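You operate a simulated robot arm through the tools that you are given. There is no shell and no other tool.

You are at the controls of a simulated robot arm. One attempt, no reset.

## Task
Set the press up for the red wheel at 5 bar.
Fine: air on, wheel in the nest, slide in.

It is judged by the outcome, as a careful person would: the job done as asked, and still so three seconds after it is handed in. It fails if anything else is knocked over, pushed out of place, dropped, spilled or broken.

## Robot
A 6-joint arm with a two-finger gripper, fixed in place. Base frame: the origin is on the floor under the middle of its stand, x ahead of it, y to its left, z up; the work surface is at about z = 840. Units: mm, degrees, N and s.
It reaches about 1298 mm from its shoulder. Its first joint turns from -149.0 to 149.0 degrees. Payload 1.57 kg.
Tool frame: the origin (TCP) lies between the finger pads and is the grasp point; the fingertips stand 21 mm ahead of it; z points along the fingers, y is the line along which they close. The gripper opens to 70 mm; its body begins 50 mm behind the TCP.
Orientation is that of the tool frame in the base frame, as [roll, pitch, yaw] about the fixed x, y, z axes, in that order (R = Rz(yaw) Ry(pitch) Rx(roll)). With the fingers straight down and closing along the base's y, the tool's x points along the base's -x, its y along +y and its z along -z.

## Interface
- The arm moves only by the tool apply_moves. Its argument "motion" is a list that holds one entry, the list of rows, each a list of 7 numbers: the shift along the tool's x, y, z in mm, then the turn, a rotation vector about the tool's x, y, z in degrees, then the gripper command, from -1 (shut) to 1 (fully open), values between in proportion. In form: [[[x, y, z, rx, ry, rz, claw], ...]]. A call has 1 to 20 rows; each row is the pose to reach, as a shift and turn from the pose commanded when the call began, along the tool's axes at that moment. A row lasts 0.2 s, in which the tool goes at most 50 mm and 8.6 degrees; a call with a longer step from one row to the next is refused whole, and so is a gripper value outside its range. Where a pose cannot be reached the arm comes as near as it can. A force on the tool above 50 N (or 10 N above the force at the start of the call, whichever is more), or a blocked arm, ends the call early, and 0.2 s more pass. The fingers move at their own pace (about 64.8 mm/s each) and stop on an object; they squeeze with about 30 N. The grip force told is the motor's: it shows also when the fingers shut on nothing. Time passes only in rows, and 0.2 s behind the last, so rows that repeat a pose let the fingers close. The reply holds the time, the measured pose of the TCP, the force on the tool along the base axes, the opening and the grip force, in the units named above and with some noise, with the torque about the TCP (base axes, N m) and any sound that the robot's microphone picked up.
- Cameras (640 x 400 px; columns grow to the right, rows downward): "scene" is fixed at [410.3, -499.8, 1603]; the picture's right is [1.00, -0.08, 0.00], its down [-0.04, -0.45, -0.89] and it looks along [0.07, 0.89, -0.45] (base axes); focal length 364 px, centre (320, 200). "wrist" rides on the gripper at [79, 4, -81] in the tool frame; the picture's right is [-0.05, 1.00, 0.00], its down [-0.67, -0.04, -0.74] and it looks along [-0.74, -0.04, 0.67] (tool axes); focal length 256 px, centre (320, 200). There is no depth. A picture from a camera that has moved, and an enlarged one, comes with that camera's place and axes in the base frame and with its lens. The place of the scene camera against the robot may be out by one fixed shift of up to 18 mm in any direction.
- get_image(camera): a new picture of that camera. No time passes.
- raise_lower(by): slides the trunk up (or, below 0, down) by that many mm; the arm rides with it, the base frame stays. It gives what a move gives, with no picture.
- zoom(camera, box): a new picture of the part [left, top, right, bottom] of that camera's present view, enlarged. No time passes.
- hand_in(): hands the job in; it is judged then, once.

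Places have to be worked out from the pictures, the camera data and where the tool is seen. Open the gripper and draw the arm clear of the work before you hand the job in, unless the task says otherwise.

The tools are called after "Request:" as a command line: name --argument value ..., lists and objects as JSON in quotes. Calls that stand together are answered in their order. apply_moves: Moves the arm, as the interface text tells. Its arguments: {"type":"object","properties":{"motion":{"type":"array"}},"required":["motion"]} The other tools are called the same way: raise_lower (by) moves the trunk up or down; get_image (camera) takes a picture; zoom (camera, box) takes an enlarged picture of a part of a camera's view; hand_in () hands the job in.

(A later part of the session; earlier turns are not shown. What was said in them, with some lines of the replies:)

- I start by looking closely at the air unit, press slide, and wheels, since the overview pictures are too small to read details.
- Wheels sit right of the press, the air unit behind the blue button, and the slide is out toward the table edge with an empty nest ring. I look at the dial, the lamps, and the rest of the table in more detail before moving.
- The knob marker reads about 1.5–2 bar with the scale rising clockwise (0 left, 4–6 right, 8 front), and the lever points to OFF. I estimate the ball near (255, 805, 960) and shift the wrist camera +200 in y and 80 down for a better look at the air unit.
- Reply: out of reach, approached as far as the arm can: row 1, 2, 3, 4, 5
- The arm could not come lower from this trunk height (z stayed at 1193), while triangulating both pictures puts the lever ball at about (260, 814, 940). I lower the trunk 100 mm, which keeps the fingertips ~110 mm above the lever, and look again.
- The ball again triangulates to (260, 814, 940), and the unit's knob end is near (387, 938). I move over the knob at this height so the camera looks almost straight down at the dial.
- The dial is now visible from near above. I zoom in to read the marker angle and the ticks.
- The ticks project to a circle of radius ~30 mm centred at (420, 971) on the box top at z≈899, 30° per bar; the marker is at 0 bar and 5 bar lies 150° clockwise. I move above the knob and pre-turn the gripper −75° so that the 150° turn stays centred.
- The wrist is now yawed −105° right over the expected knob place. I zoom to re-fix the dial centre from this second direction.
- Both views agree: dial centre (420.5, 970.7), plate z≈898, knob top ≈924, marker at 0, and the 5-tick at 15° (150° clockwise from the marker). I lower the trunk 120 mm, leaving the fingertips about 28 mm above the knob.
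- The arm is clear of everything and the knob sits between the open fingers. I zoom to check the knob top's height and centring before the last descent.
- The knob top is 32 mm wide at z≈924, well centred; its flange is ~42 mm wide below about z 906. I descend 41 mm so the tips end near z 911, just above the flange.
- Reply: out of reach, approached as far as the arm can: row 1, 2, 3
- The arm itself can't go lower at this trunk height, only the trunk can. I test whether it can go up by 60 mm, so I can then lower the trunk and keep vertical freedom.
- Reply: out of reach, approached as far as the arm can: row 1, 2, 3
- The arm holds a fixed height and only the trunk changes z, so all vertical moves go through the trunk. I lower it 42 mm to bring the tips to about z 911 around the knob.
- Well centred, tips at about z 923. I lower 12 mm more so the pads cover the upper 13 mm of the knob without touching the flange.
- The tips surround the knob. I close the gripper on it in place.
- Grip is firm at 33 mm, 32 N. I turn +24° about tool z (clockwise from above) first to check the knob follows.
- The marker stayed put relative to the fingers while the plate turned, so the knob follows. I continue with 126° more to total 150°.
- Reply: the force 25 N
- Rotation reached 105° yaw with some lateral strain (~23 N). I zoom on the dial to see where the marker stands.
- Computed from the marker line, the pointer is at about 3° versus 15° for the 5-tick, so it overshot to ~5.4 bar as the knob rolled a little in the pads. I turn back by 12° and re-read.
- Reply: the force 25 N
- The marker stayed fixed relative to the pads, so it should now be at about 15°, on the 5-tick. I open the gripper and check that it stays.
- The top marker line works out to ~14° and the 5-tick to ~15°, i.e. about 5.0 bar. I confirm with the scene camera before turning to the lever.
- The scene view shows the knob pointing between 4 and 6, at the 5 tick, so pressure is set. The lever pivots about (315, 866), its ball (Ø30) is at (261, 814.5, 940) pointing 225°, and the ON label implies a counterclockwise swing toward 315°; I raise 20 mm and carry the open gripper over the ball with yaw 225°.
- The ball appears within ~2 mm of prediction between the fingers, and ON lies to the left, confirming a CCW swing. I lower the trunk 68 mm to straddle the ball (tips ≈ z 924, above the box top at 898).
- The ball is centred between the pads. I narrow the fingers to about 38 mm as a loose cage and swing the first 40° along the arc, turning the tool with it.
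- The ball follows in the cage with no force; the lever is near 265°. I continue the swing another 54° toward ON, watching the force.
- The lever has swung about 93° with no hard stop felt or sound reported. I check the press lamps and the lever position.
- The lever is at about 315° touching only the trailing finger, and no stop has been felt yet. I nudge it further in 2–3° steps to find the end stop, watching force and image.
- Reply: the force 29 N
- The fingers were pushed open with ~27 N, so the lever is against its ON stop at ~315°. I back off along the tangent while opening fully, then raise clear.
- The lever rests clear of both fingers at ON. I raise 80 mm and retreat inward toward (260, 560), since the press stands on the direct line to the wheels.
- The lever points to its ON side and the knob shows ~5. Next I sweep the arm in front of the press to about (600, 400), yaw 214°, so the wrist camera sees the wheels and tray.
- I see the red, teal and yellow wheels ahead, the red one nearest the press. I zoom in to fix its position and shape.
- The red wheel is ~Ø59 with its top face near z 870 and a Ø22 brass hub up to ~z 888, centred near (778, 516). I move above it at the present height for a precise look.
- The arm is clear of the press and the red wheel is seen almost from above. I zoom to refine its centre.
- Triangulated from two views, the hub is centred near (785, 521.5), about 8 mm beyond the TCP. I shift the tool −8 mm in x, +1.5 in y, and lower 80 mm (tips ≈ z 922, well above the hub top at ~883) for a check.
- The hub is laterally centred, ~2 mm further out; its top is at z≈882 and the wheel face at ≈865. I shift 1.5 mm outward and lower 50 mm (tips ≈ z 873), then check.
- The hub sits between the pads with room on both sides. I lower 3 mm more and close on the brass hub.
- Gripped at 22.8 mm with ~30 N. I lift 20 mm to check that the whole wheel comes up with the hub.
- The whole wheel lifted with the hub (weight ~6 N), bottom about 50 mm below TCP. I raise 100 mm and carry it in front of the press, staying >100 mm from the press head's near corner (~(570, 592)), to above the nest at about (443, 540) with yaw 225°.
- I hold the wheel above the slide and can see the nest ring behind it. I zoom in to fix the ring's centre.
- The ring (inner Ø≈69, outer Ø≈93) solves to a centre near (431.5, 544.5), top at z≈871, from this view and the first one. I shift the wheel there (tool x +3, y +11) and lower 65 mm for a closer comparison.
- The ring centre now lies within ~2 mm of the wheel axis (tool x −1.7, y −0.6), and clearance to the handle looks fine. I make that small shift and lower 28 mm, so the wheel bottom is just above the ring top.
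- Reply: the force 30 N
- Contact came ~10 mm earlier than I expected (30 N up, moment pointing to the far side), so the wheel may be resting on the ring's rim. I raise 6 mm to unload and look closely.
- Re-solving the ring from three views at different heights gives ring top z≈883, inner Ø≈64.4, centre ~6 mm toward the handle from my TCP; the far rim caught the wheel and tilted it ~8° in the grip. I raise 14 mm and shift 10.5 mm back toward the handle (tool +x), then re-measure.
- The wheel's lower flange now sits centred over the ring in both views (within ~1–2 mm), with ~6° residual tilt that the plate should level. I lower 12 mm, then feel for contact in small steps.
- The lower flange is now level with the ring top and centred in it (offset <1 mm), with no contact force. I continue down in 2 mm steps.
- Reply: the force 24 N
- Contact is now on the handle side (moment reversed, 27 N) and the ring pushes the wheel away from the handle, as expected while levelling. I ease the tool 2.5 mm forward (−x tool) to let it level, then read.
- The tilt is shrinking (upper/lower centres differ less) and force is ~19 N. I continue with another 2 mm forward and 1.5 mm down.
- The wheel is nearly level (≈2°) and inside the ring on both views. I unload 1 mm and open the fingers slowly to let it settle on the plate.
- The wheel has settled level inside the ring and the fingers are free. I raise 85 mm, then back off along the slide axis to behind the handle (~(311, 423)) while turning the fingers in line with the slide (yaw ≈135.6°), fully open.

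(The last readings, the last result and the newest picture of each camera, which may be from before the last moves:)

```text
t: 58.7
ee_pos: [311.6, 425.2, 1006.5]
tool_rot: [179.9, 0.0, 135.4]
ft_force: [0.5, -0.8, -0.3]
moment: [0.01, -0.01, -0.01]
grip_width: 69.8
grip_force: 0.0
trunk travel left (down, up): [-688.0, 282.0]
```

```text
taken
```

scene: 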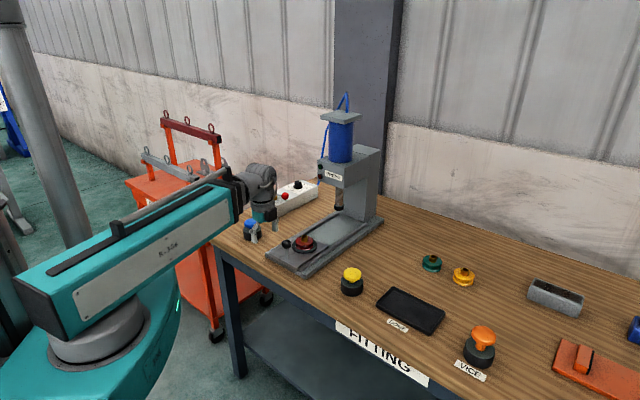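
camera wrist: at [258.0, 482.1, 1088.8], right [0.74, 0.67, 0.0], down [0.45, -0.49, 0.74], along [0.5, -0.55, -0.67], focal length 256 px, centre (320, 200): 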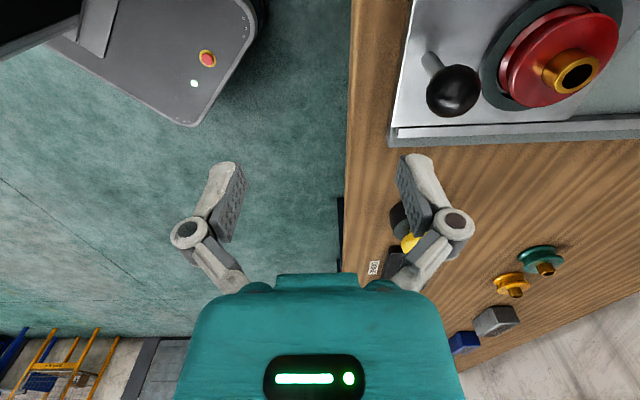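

The handle ball is at about (368.5, 484.3, 930), 83 mm ahead of the TCP along the finger line and 1.8 mm to the side. I centre on it and lower 68 mm so the front finger's lower segment faces the ball.

Request:
apply_moves --motion '[[[1.8, 0, 0, 0, 0, 0, 1], [1.8, 0, 0, 0, 0, 0, 1]]]'

Request:
raise_lower --by -68

Request:
get_image --camera "wrist"

Request:
zoom --camera "scene" --box '[225, 180, 345, 280]'

```text
t: 59.3
ee_pos: [310.0, 427.3, 1006.8]
tool_rot: [180.0, 0.0, 135.6]
ft_force: [-0.1, 0.0, 0.6]
moment: [0.0, 0.0, 0.01]
grip_width: 70.0
grip_force: 0.1
trunk travel left (down, up): [-688.0, 282.0]
```

```text
t: 60.4
ee_pos: [310.2, 426.7, 938.9]
tool_rot: [-180.0, 0.0, 135.6]
ft_force: [0.6, -0.1, 0.0]
moment: [-0.01, -0.02, 0.01]
grip_width: 70.2
grip_force: 0.0
trunk travel left (down, up): [-620.0, 350.0]
```

```text
taken
camera wrist: at [256.8, 483.3, 1020.8], right [0.74, 0.68, 0.0], down [0.45, -0.49, 0.74], along [0.5, -0.55, -0.67], focal length 256 px, centre (320, 200)
```

wrist: 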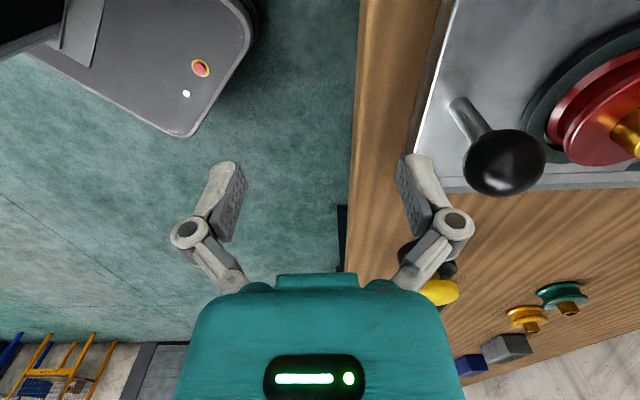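

```text
4.00 times, centred on (285, 230) of scene
camera zoom: at [410.3, -499.8, 1603.0], right [1.0, -0.08, 0.0], down [-0.04, -0.45, -0.89], along [0.07, 0.89, -0.45], focal length 1454 px, centre (460, 80)
```

zoom: 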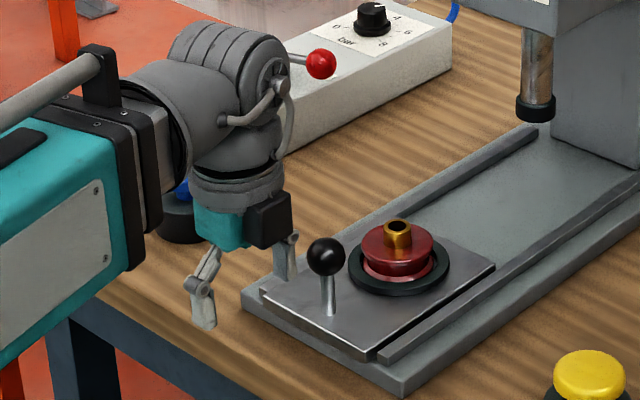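

Front finger and ball are aligned (offset <1 mm) with ~11 mm gap, and the wrist stays behind the handle. I push forward along the slide, 104 mm at 8 mm per row.

Request:
apply_moves --motion '[[[0, 6, 0, 0, 0, 0, 1], [0, 12, 0, 0, 0, 0, 1], [-0.2, 20, 0, 0, 0, 0, 1], [-0.3, 28, 0, 0, 0, 0, 1], [-0.4, 36, 0, 0, 0, 0, 1], [-0.5, 44, 0, 0, 0, 0, 1], [-0.6, 52, 0, 0, 0, 0, 1], [-0.7, 60, 0, 0, 0, 0, 1], [-0.8, 68, 0, 0, 0, 0, 1], [-0.9, 76, 0, 0, 0, 0, 1], [-1, 84, 0, 0, 0, 0, 1], [-1.1, 92, 0, 0, 0, 0, 1], [-1.2, 100, 0, 0, 0, 0, 1]]]'

Request:
get_image --camera "wrist"

Request:
zoom --camera "scene" --box '[245, 150, 385, 280]'

```text
t: 63.2
ee_pos: [381.4, 496.0, 939.3]
tool_rot: [-179.9, 0.0, 135.5]
ft_force: [-0.7, -0.4, 0.8]
moment: [0.02, 0.01, 0.04]
grip_width: 70.5
grip_force: 0.0
trunk travel left (down, up): [-620.0, 350.0]
```

```text
taken
camera wrist: at [327.6, 554.1, 1020.8], right [0.74, 0.68, 0.0], down [0.45, -0.49, 0.74], along [0.5, -0.55, -0.67], focal length 256 px, centre (320, 200)
```

wrist: 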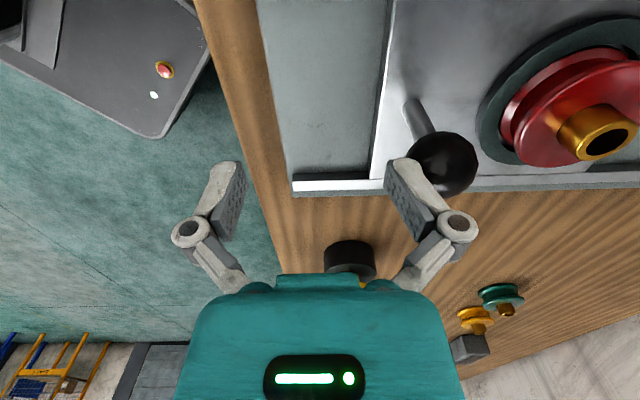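

```text
3.08 times, centred on (315, 215) of scene
camera zoom: at [410.3, -499.8, 1603.0], right [1.0, -0.08, 0.0], down [-0.04, -0.45, -0.89], along [0.07, 0.89, -0.45], focal length 1118 px, centre (335, 154)
```

zoom: 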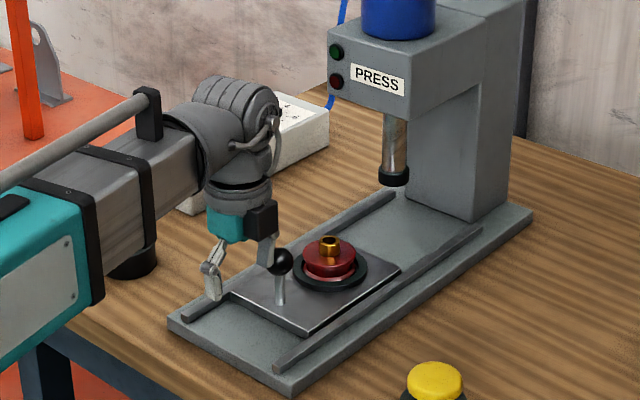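

The slide moves freely: the handle has advanced ~74 mm with no notable force, and the wheel rides along. About 110 mm remain; I push 80 mm more and check clearance to the press head.

Request:
apply_moves --motion '[[[-0.1, 8, 0, 0, 0, 0, 1], [-0.2, 16, 0, 0, 0, 0, 1], [-0.3, 24, 0, 0, 0, 0, 1], [-0.4, 32, 0, 0, 0, 0, 1], [-0.5, 40, 0, 0, 0, 0, 1], [-0.6, 48, 0, 0, 0, 0, 1], [-0.7, 56, 0, 0, 0, 0, 1], [-0.8, 64, 0, 0, 0, 0, 1], [-0.9, 72, 0, 0, 0, 0, 1], [-1, 80, 0, 0, 0, 0, 1]]]'

Request:
get_image --camera "wrist"

Request:
zoom --camera "scene" --box '[265, 140, 405, 270]'

```text
t: 65.4
ee_pos: [438.0, 553.6, 938.3]
tool_rot: [179.9, 0.0, 135.5]
ft_force: [-0.8, -0.5, 0.1]
moment: [-0.01, 0.0, 0.01]
grip_width: 70.7
grip_force: 0.1
trunk travel left (down, up): [-620.0, 350.0]
```

```text
taken
camera wrist: at [384.5, 610.9, 1020.8], right [0.74, 0.68, 0.0], down [0.45, -0.49, 0.74], along [0.5, -0.55, -0.67], focal length 256 px, centre (320, 200)
```

wrist: 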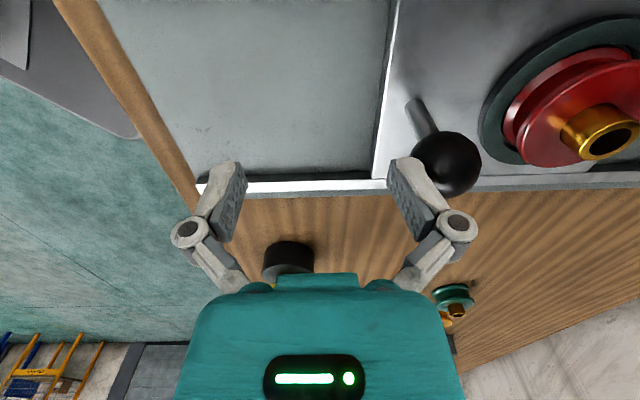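

```text
3.08 times, centred on (335, 205) of scene
camera zoom: at [410.3, -499.8, 1603.0], right [1.0, -0.08, 0.0], down [-0.04, -0.45, -0.89], along [0.07, 0.89, -0.45], focal length 1118 px, centre (274, 185)
```

zoom: 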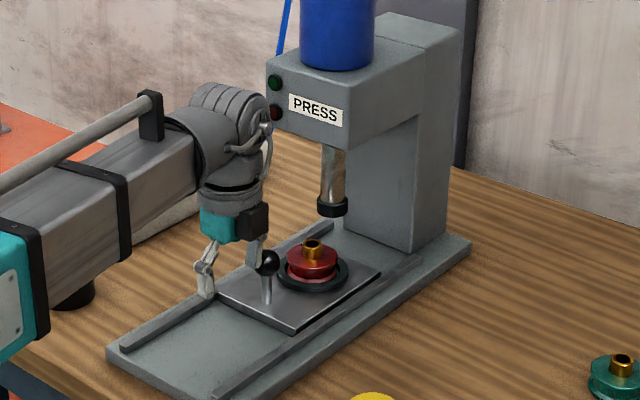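

The wheel is now ~30 mm short of the ram. The wrist bulge would end only ~15 mm from the press head, so I back off 50 mm and try tilting the tool 10° (fingers forward, wrist back) to gain clearance.

Request:
apply_moves --motion '[[[0, -15, 0, 0, 0, 0, 1], [0, -35, 0, 0, 0, 0, 1], [0, -50, 0, 0, 0, 0, 1], [0, -50, 0, -5, 0, 0, 1], [0, -50, 0, -10, 0, 0, 1], [0, -50, 0, -10, 0, 0, 1]]]'

Request:
get_image --camera "wrist"

Request:
zoom --camera "scene" --box '[245, 140, 385, 270]'

```text
t: 66.8
ee_pos: [402.6, 517.4, 942.1]
tool_rot: [169.9, 0.0, 135.6]
ft_force: [-0.3, 0.0, 0.9]
moment: [0.0, -0.03, 0.0]
grip_width: 69.8
grip_force: 0.1
trunk travel left (down, up): [-620.0, 350.0]
```

```text
taken
camera wrist: at [339.4, 564.6, 1023.2], right [0.73, 0.67, 0.17], down [0.36, -0.58, 0.73], along [0.59, -0.47, -0.66], focal length 256 px, centre (320, 200)
```

wrist: 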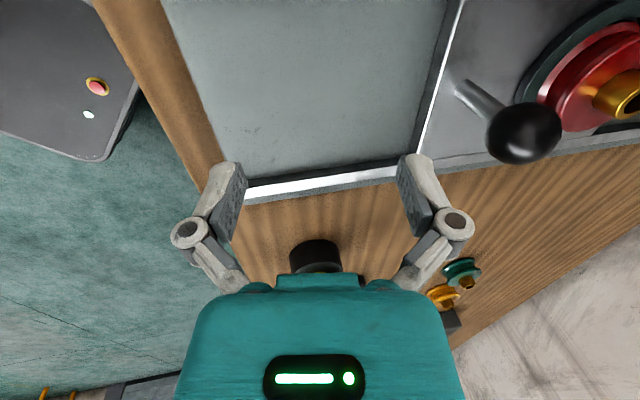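

```text
3.08 times, centred on (315, 205) of scene
camera zoom: at [410.3, -499.8, 1603.0], right [1.0, -0.08, 0.0], down [-0.04, -0.45, -0.89], along [0.07, 0.89, -0.45], focal length 1118 px, centre (335, 185)
```

zoom: 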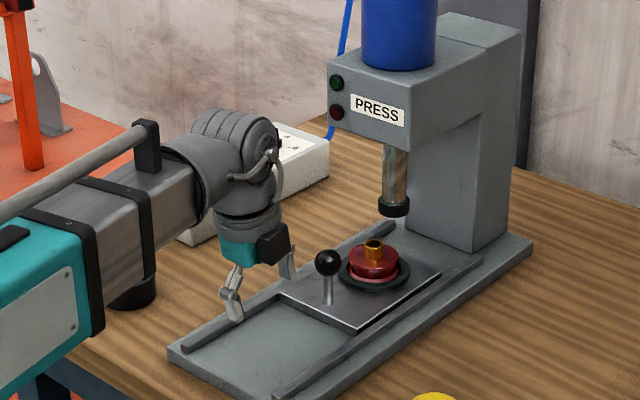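

The tilt is accepted (roll 170°) and the wrist leans back. I lower 12 mm so the tilted front finger meets the ball below its top, then advance 55 mm horizontally and look.

Request:
raise_lower --by -12

Request:
apply_moves --motion '[[[0, 9.85, 1.74, 0, 0, 0, 1], [0, 19.7, 3.47, 0, 0, 0, 1], [0, 29.5, 5.2, 0, 0, 0, 1], [0, 36.4, 6.4, 0, 0, 0, 1], [0, 43.3, 7.6, 0, 0, 0, 1], [0, 49.2, 8.7, 0, 0, 0, 1], [0, 54.2, 9.6, 0, 0, 0, 1]]]'

Request:
get_image --camera "wrist"

Request:
zoom --camera "scene" --box '[265, 140, 405, 270]'

```text
t: 67.4
ee_pos: [402.9, 517.8, 929.6]
tool_rot: [170.0, 0.1, 135.6]
ft_force: [-0.2, 0.0, -0.7]
moment: [-0.01, 0.05, -0.02]
grip_width: 70.1
grip_force: 0.0
trunk travel left (down, up): [-608.0, 362.0]
```

```text
t: 69.0
ee_pos: [442.0, 557.8, 930.7]
tool_rot: [170.0, 0.0, 135.5]
ft_force: [-1.4, -0.1, 0.2]
moment: [0.05, -0.01, -0.02]
grip_width: 70.1
grip_force: 0.1
trunk travel left (down, up): [-608.0, 362.0]
```

```text
taken
camera wrist: at [378.5, 604.1, 1011.2], right [0.73, 0.67, 0.17], down [0.36, -0.58, 0.73], along [0.59, -0.47, -0.66], focal length 256 px, centre (320, 200)
```

wrist: 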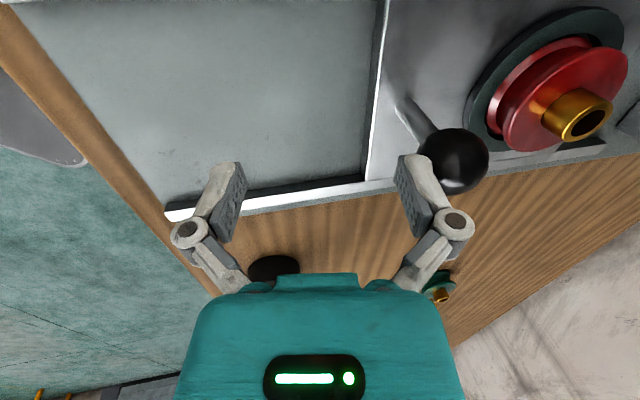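

```text
3.08 times, centred on (335, 205) of scene
camera zoom: at [410.3, -499.8, 1603.0], right [1.0, -0.08, 0.0], down [-0.04, -0.45, -0.89], along [0.07, 0.89, -0.45], focal length 1118 px, centre (274, 185)
```

zoom: 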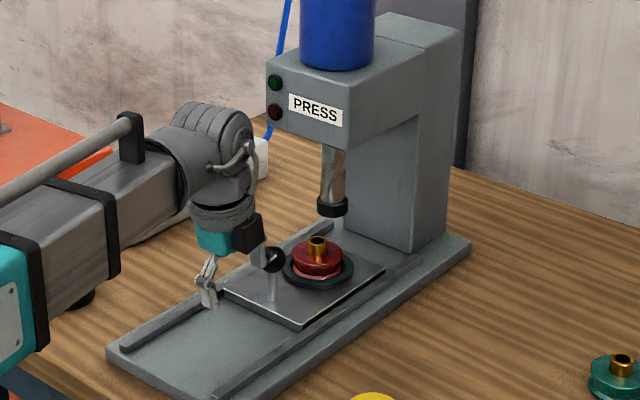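

Clearance to the head is now comfortable and the finger is on the ball with the wheel ~22 mm short of the ram. I push on 24 mm in 2–3 mm steps, watching for the end stop.

Request:
apply_moves --motion '[[[0, 3, 0.5, 0, 0, 0, 1], [0, 6, 1.05, 0, 0, 0, 1], [0, 9, 1.6, 0, 0, 0, 1], [0, 12, 2.1, 0, 0, 0, 1], [0, 14, 2.5, 0, 0, 0, 1], [0, 16, 2.8, 0, 0, 0, 1], [0, 18, 3.2, 0, 0, 0, 1], [0, 20, 3.5, 0, 0, 0, 1]]]'

Request:
get_image --camera "wrist"

Request:
zoom --camera "scene" --box '[295, 180, 385, 260]'

```text
t: 70.8
ee_pos: [457.2, 571.7, 930.0]
tool_rot: [170.0, 0.0, 135.6]
ft_force: [0.2, -0.3, 0.0]
moment: [-0.01, 0.0, 0.04]
grip_width: 70.0
grip_force: 0.0
trunk travel left (down, up): [-608.0, 362.0]
```

```text
taken
camera wrist: at [392.7, 618.6, 1011.1], right [0.73, 0.67, 0.17], down [0.36, -0.58, 0.73], along [0.59, -0.47, -0.66], focal length 256 px, centre (320, 200)
```

wrist: 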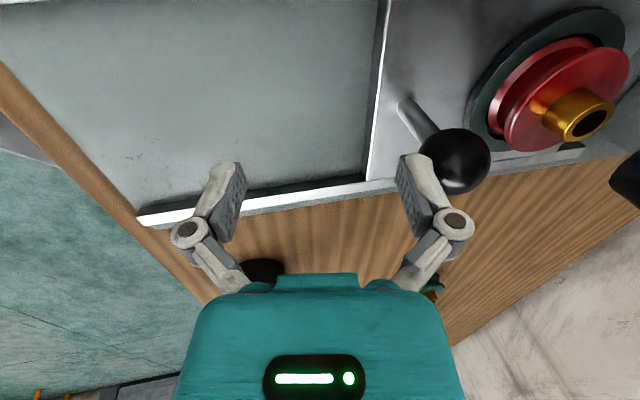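

```text
5.00 times, centred on (340, 220) of scene
camera zoom: at [410.3, -499.8, 1603.0], right [1.0, -0.08, 0.0], down [-0.04, -0.45, -0.89], along [0.07, 0.89, -0.45], focal length 1817 px, centre (220, 100)
```

zoom: 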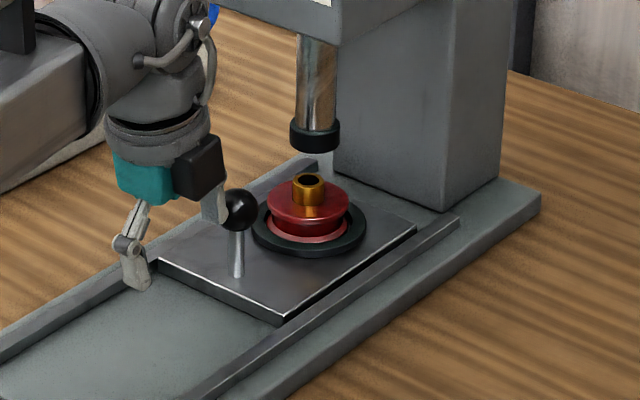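

The hub is now within ~5 mm of being under the ram and no stop is felt yet. I push on in 1.5 mm steps up to 9 mm, watching the force.

Request:
apply_moves --motion '[[[0, 1.5, 0.26, 0, 0, 0, 1], [0, 3, 0.52, 0, 0, 0, 1], [0, 4.5, 0.8, 0, 0, 0, 1], [0, 6, 1.05, 0, 0, 0, 1], [0, 7.5, 1.3, 0, 0, 0, 1]]]'

Request:
zoom --camera "scene" --box '[295, 180, 385, 260]'

```text
t: 72.0
ee_pos: [460.4, 577.1, 930.3]
tool_rot: [170.0, -0.1, 135.6]
ft_force: [-1.1, -1.4, 1.0]
moment: [0.04, 0.0, -0.01]
grip_width: 70.2
grip_force: 0.1
trunk travel left (down, up): [-608.0, 362.0]
```

```text
5.00 times, centred on (340, 220) of scene
camera zoom: at [410.3, -499.8, 1603.0], right [1.0, -0.08, 0.0], down [-0.04, -0.45, -0.89], along [0.07, 0.89, -0.45], focal length 1817 px, centre (220, 100)
```

zoom: 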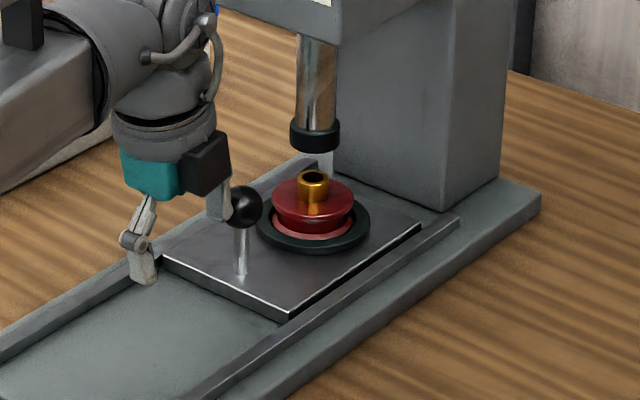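

The hub and nest now line up with the ram axis within ~1 mm, still without a hard stop. I push gently up to 3 mm more to see if there is a stop.

Request:
apply_moves --motion '[[[0, 1, 0.18, 0, 0, 0, 1], [0, 2, 0.36, 0, 0, 0, 1], [0, 3, 0.53, 0, 0, 0, 1]]]'

Request:
zoom --camera "scene" --box '[295, 180, 385, 260]'

Request:
zoom --camera "wrist" --box '[340, 20, 640, 220]'

```text
t: 72.8
ee_pos: [463.1, 577.8, 929.5]
tool_rot: [170.0, 0.0, 135.6]
ft_force: [-0.6, -2.1, 0.5]
moment: [-0.01, -0.02, -0.05]
grip_width: 70.1
grip_force: 0.1
trunk travel left (down, up): [-608.0, 362.0]
```

```text
5.00 times, centred on (340, 220) of scene
camera zoom: at [410.3, -499.8, 1603.0], right [1.0, -0.08, 0.0], down [-0.04, -0.45, -0.89], along [0.07, 0.89, -0.45], focal length 1817 px, centre (220, 100)
```

zoom: 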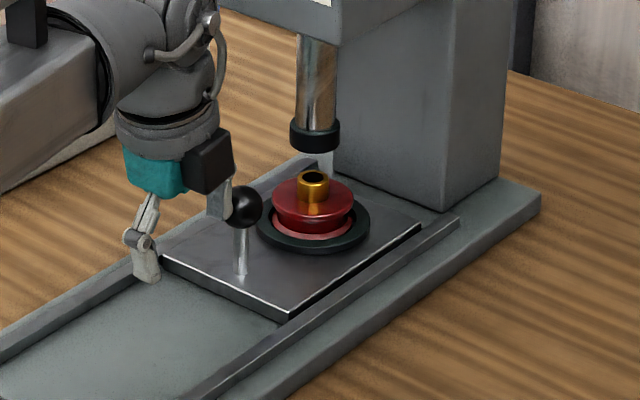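

```text
2.00 times, centred on (490, 120) of wrist
camera zoom: at [399.6, 626.3, 1011.2], right [0.73, 0.67, 0.17], down [0.36, -0.58, 0.73], along [0.59, -0.47, -0.66], focal length 512 px, centre (-20, 360)
```

zoom: 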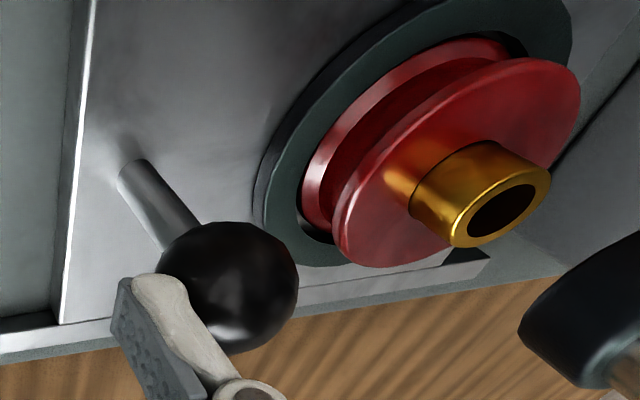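

The gripper advanced 3 mm but the slide did not move and the finger flexed back ~4 mm, suggesting the end stop. I take a high-zoom reference, then press 3 mm more to confirm the slide truly stays.

Request:
zoom --camera "scene" --box '[315, 195, 375, 240]'

Request:
apply_moves --motion '[[[0, 1.5, 0.26, 0, 0, 0, 1], [0, 3, 0.53, 0, 0, 0, 1], [0, 3, 0.53, 0, 0, 0, 1]]]'

Request:
zoom --camera "scene" --box '[315, 195, 375, 240]'

```text
8.89 times, centred on (345, 218) of scene
camera zoom: at [410.3, -499.8, 1603.0], right [1.0, -0.08, 0.0], down [-0.04, -0.45, -0.89], along [0.07, 0.89, -0.45], focal length 3231 px, centre (98, 44)
```

zoom: 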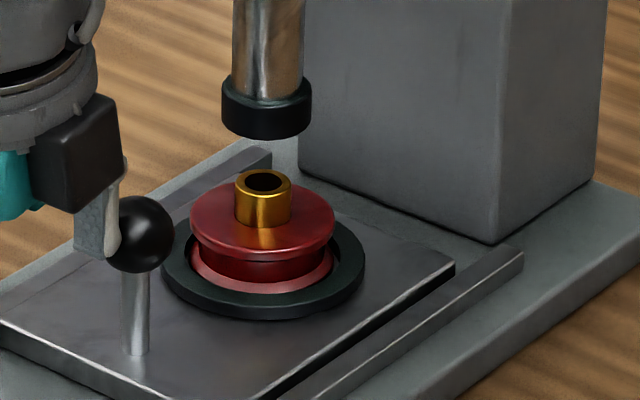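

```text
t: 73.6
ee_pos: [465.7, 580.7, 929.9]
tool_rot: [170.0, 0.1, 135.6]
ft_force: [0.0, -0.7, 0.0]
moment: [-0.02, -0.01, 0.02]
grip_width: 70.3
grip_force: 0.0
trunk travel left (down, up): [-608.0, 362.0]
```

```text
8.89 times, centred on (345, 218) of scene
camera zoom: at [410.3, -499.8, 1603.0], right [1.0, -0.08, 0.0], down [-0.04, -0.45, -0.89], along [0.07, 0.89, -0.45], focal length 3231 px, centre (98, 44)
```

zoom: 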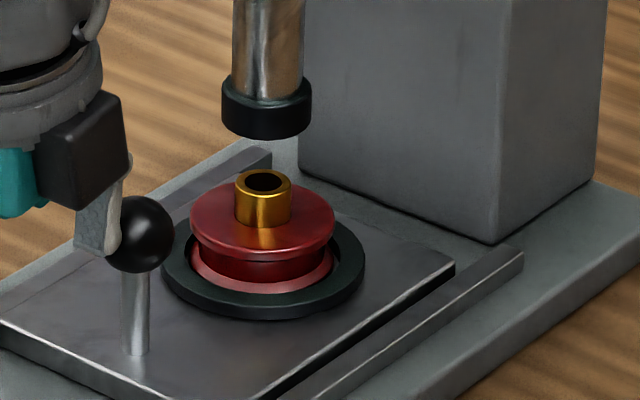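

The slide stayed exactly put while the gripper advanced, with the nest under the ram: it is against its stop. I check the finger/ball contact in the wrist view before backing off.

Request:
get_image --camera "wrist"

Request:
zoom --camera "wrist" --box '[340, 20, 640, 220]'

```text
taken
camera wrist: at [401.7, 628.4, 1011.2], right [0.73, 0.67, 0.17], down [0.36, -0.58, 0.73], along [0.59, -0.47, -0.66], focal length 256 px, centre (320, 200)
```

wrist: 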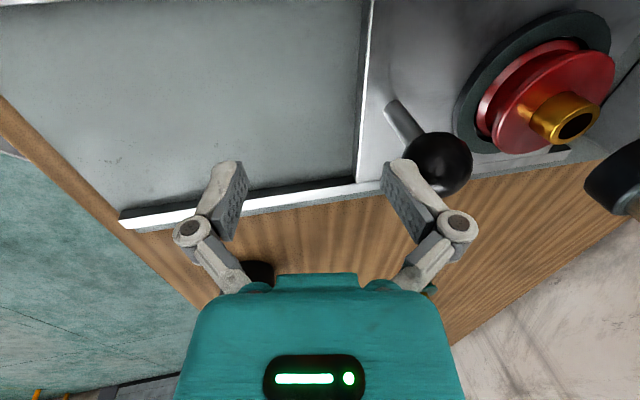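

```text
2.00 times, centred on (490, 120) of wrist
camera zoom: at [401.7, 628.4, 1011.2], right [0.73, 0.67, 0.17], down [0.36, -0.58, 0.73], along [0.59, -0.47, -0.66], focal length 512 px, centre (-20, 360)
```

zoom: 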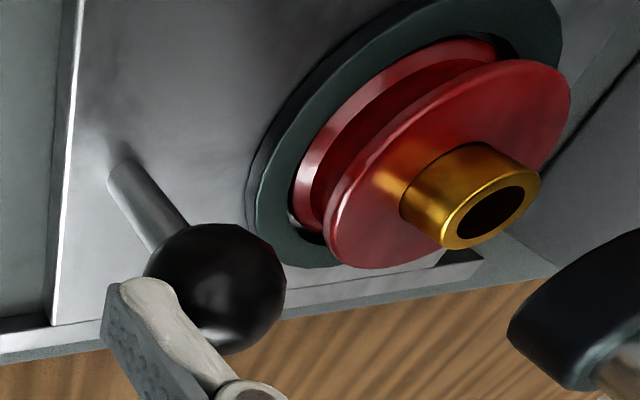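

The distal finger link is just flexing (soft), so the stop is reached, but only with a weak push. To be certain it is fully home, I back off 36 mm, lower 20 mm so the stiffer knuckle meets the ball, and press again gently.

Request:
apply_moves --motion '[[[0, -12, -2.1, 0, 0, 0, 1], [0, -24, -4.2, 0, 0, 0, 1], [0, -36, -6.3, 0, 0, 0, 1]]]'

Request:
raise_lower --by -20

Request:
get_image --camera "wrist"

Request:
zoom --camera "scene" --box '[295, 180, 385, 260]'

```text
t: 74.4
ee_pos: [439.1, 554.1, 928.7]
tool_rot: [170.0, 0.0, 135.6]
ft_force: [0.0, 0.0, -0.5]
moment: [0.02, 0.01, -0.01]
grip_width: 69.9
grip_force: 0.0
trunk travel left (down, up): [-608.0, 362.0]
```

```text
t: 75.0
ee_pos: [440.1, 555.1, 910.5]
tool_rot: [170.0, 0.0, 135.7]
ft_force: [-0.4, 0.1, 1.1]
moment: [0.02, 0.03, -0.01]
grip_width: 70.0
grip_force: 0.1
trunk travel left (down, up): [-588.0, 382.0]
```

```text
taken
camera wrist: at [376.3, 601.6, 991.1], right [0.73, 0.67, 0.17], down [0.36, -0.58, 0.73], along [0.59, -0.47, -0.66], focal length 256 px, centre (320, 200)
```

wrist: 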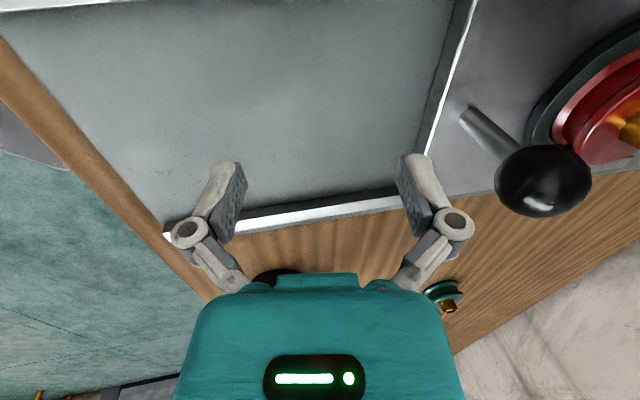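

```text
5.00 times, centred on (340, 220) of scene
camera zoom: at [410.3, -499.8, 1603.0], right [1.0, -0.08, 0.0], down [-0.04, -0.45, -0.89], along [0.07, 0.89, -0.45], focal length 1817 px, centre (220, 100)
```

zoom: 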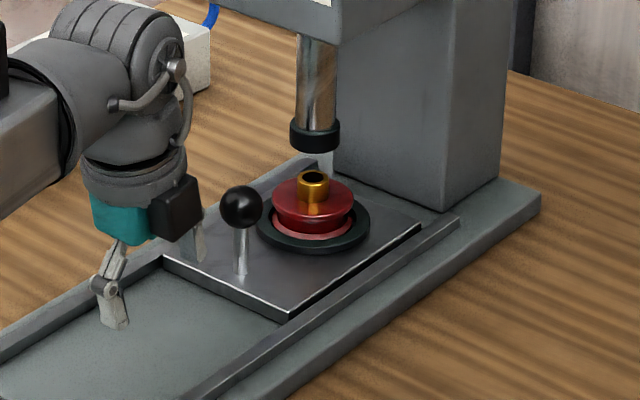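

The slide stays at its stop after I backed off, with the hub under the ram, so no harder push is needed. I retreat a further 60 mm, level the tool and raise clear.

Request:
apply_moves --motion '[[[0, -15, -2.6, 0, 0, 0, 1], [0, -30, -5.2, 0, 0, 0, 1], [0, -45, -7.9, 0, 0, 0, 1], [0, -59, -10.4, 0, 0, 0, 1]]]'

Request:
raise_lower --by 110

Request:
apply_moves --motion '[[[0, 0, 0, 5, 0, 0, 1], [0, 0, 0, 10, 0, 0, 1], [0, 0, 0, 10, 0, 0, 1]]]'

Request:
get_image --camera "wrist"

Request:
get_image --camera "scene"

```text
t: 76.0
ee_pos: [398.2, 512.2, 910.5]
tool_rot: [170.0, 0.0, 135.6]
ft_force: [-0.2, 0.1, 0.1]
moment: [-0.01, 0.0, 0.0]
grip_width: 70.0
grip_force: 0.0
trunk travel left (down, up): [-588.0, 382.0]
```

```text
t: 77.5
ee_pos: [397.8, 512.5, 1019.9]
tool_rot: [169.9, 0.0, 135.6]
ft_force: [0.3, -0.2, -0.7]
moment: [0.02, 0.0, -0.04]
grip_width: 70.0
grip_force: 0.1
trunk travel left (down, up): [-698.0, 272.0]
```

```text
t: 78.3
ee_pos: [397.3, 511.9, 1016.6]
tool_rot: [-179.9, 0.0, 135.6]
ft_force: [0.8, -0.5, 0.6]
moment: [0.02, 0.01, -0.01]
grip_width: 69.9
grip_force: 0.1
trunk travel left (down, up): [-698.0, 272.0]
```

```text
taken
camera wrist: at [344.1, 569.4, 1098.8], right [0.74, 0.68, 0.0], down [0.45, -0.49, 0.74], along [0.5, -0.55, -0.67], focal length 256 px, centre (320, 200)
```

wrist: 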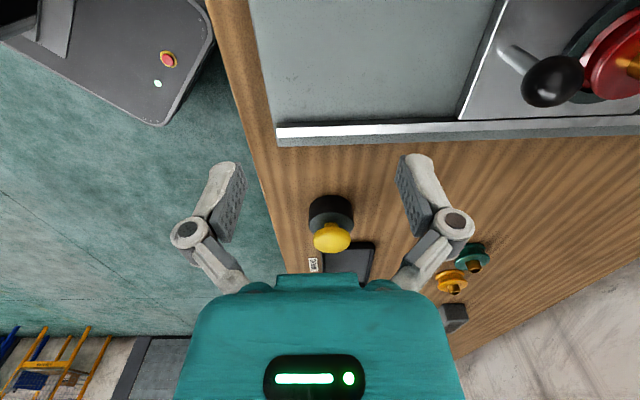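

```text
taken
```

scene: 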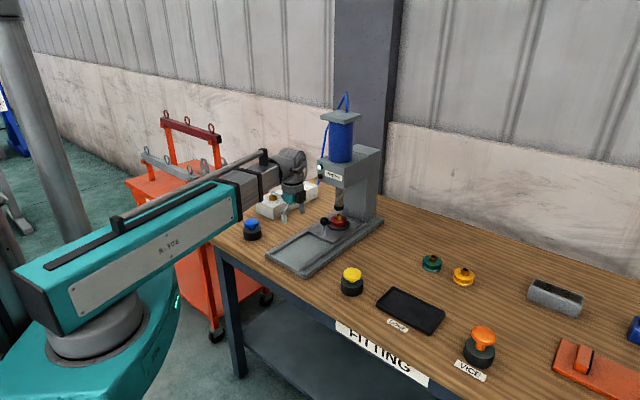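

The arm is clear above the table. I zoom on the press lamps and the nest to see whether the press reports ready.

Request:
zoom --camera "scene" --box '[295, 140, 395, 260]'

Request:
zoom --camera "scene" --box '[310, 155, 350, 190]'

```text
3.33 times, centred on (345, 200) of scene
camera zoom: at [410.3, -499.8, 1603.0], right [1.0, -0.08, 0.0], down [-0.04, -0.45, -0.89], along [0.07, 0.89, -0.45], focal length 1212 px, centre (237, 200)
```

zoom: 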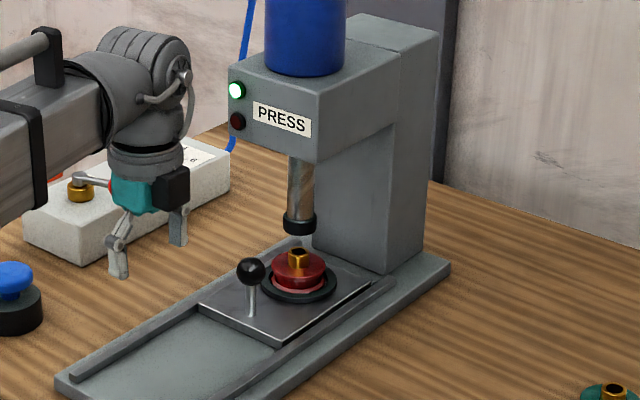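

```text
11.43 times, centred on (330, 172) of scene
camera zoom: at [410.3, -499.8, 1603.0], right [1.0, -0.08, 0.0], down [-0.04, -0.45, -0.89], along [0.07, 0.89, -0.45], focal length 4154 px, centre (206, 514)
```

zoom: 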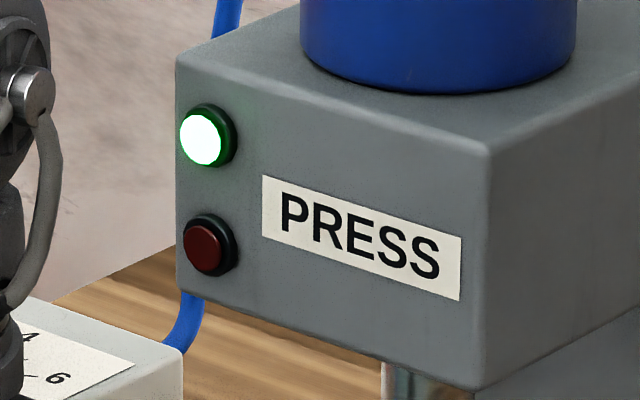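

The green lamp on the press is now lit, so the press sees air, wheel and slide in place. Before handing in I want a second, overhead reading of the dial, so I raise 76 mm and go around the press's left side to the earlier viewing spot (372, 936).

Request:
raise_lower --by 76

Request:
apply_moves --motion '[[[46, -4, 0, 0, 0, 0, 1], [92, -8, 0, 0, 0, 0, 1], [138, -12, 0, 0, 0, 0, 1], [164.6, 18, 0, 0, 0, -4.9, 1], [191.1, 48, 0, 0, 0, -9.9, 1], [217.7, 77.9, 0, 0, 0, -14.8, 1], [244.2, 107.9, 0, 0, 0, -19.7, 1], [270.8, 137.9, 0, 0, 0, -24.7, 1], [281.7, 174.8, 0, 0, 0, -29.6, 1], [292.7, 211.7, 0, 0, 0, -34.5, 1], [303.6, 248.6, 0, 0, 0, -39.5, 1], [314.5, 285.5, 0, 0, 0, -44.4, 1]]]'

Request:
get_image --camera "wrist"

Request:
zoom --camera "wrist" --box '[290, 30, 420, 150]'

```text
t: 79.4
ee_pos: [398.2, 511.3, 1093.1]
tool_rot: [-179.9, 0.0, 135.6]
ft_force: [0.0, 0.3, 0.6]
moment: [0.0, -0.04, -0.02]
grip_width: 69.7
grip_force: 0.0
trunk travel left (down, up): [-774.0, 196.0]
```

```text
t: 82.0
ee_pos: [374.3, 937.8, 1092.6]
tool_rot: [180.0, 0.0, -179.9]
ft_force: [0.2, -0.4, -0.1]
moment: [-0.02, -0.01, -0.02]
grip_width: 70.5
grip_force: 0.0
trunk travel left (down, up): [-774.0, 196.0]
```

```text
taken
camera wrist: at [294.4, 940.3, 1174.3], right [0.05, 1.0, 0.0], down [0.67, -0.03, 0.74], along [0.74, -0.04, -0.67], focal length 256 px, centre (320, 200)
```

wrist: 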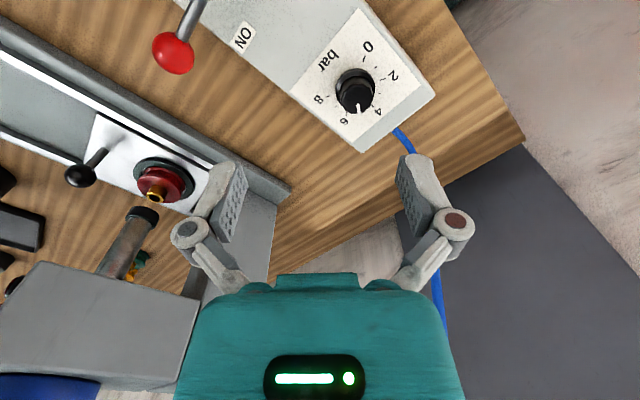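

```text
3.33 times, centred on (355, 90) of wrist
camera zoom: at [294.4, 940.3, 1174.3], right [0.05, 1.0, 0.0], down [0.67, -0.03, 0.74], along [0.74, -0.04, -0.67], focal length 853 px, centre (203, 567)
```

zoom: 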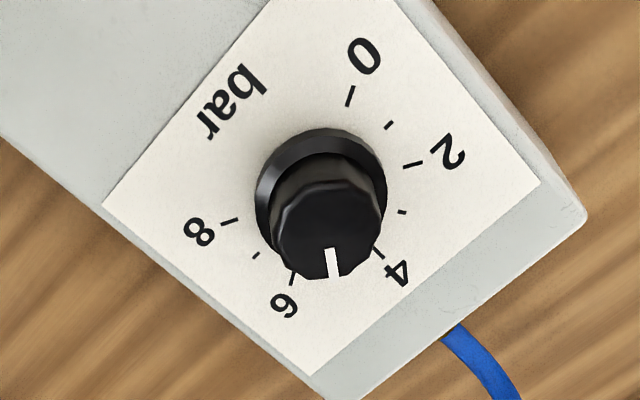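

The overhead view puts the marker midway between 4 and 6 (13–16° against 15° for 5), i.e. 5.0 bar; the lever is at ON and the wheel sits in the nest under the ram. I now draw the arm back to near its starting place and raise it clear.

Request:
apply_moves --motion '[[[19.3, -33, 0, 0, 0, 0, 1], [38.7, -66, 0, 0, 0, 0, 1], [58, -99, 0, 0, 0, 0, 1], [77.3, -132, 0, 0, 0, 0, 1], [96.7, -165, 0, 0, 0, 0, 1], [116, -198, 0, 0, 0, 0, 1], [135.3, -231, 0, 0, 0, 0, 1], [154.7, -264, 0, 0, 0, 0, 1], [174, -297, 0, 0, 0, 0, 1], [194, -327, 0, 0, 0, 0, 1]]]'

Request:
raise_lower --by 100

Request:
get_image --camera "scene"

Request:
zoom --camera "scene" --box '[240, 140, 400, 280]'

Request:
get_image --camera "wrist"

```text
t: 84.2
ee_pos: [179.8, 608.6, 1093.0]
tool_rot: [-180.0, -0.1, -180.0]
ft_force: [0.7, 0.3, 0.2]
moment: [0.0, 0.02, 0.04]
grip_width: 70.0
grip_force: 0.1
trunk travel left (down, up): [-774.0, 196.0]
```

```text
t: 85.5
ee_pos: [178.6, 610.1, 1193.2]
tool_rot: [-179.9, 0.0, -180.0]
ft_force: [0.6, -0.9, -0.2]
moment: [0.01, -0.03, -0.02]
grip_width: 70.2
grip_force: 0.1
trunk travel left (down, up): [-874.0, 96.0]
```

```text
taken
```

scene: 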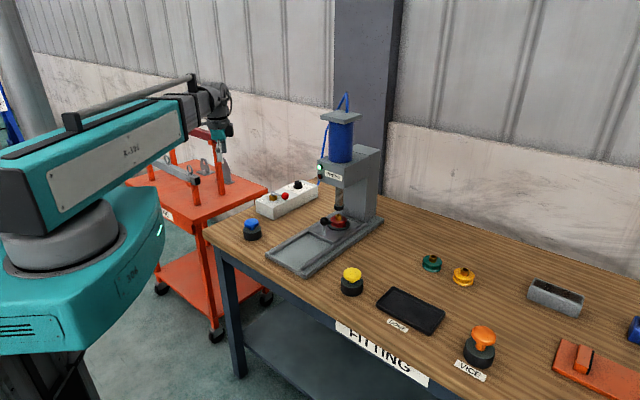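

```text
2.86 times, centred on (320, 210) of scene
camera zoom: at [410.3, -499.8, 1603.0], right [1.0, -0.08, 0.0], down [-0.04, -0.45, -0.89], along [0.07, 0.89, -0.45], focal length 1038 px, centre (320, 171)
```

zoom: 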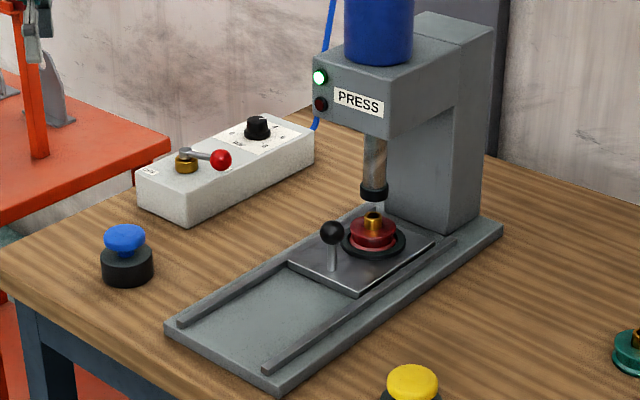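

```text
taken
camera wrist: at [99.9, 612.6, 1274.7], right [0.05, 1.0, 0.0], down [0.67, -0.04, 0.74], along [0.74, -0.04, -0.67], focal length 256 px, centre (320, 200)
```

wrist: 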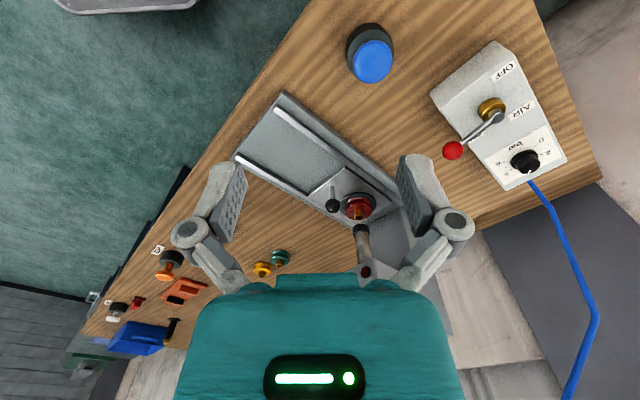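

The lever is at ON, the dial reads 5 bar, and the red wheel is flat in the nest with the slide home under the ram. The green lamp is lit, nothing else has been disturbed, and the arm is clear with its gripper open. I hand the job in.

Request:
hand_in

```text
The job is handed in.
```

The press is set up for the red wheel at 5 bar, and I've handed the job in. The press's green lamp came on once everything was in place.

- **Air:** the lever is against its ON stop.
- **Pressure:** the dial started at 0. I turned it until the marker stood at the 5 mark; my readings put it at about 5.0 to 5.1 bar.
- **Wheel:** the red wheel sits flat in the nest. On the first try it caught the nest rim and tilted in the grip. I lifted it, re-centred it, and it settled level when released.
- **Slide:** it is pushed in to its stop, with the wheel under the ram. I felt that stop only with the soft fingertip, and a further 6 mm of push did not move the slide.

I pressed no buttons and saw nothing else moved. The arm is back near where it started, with the gripper open.
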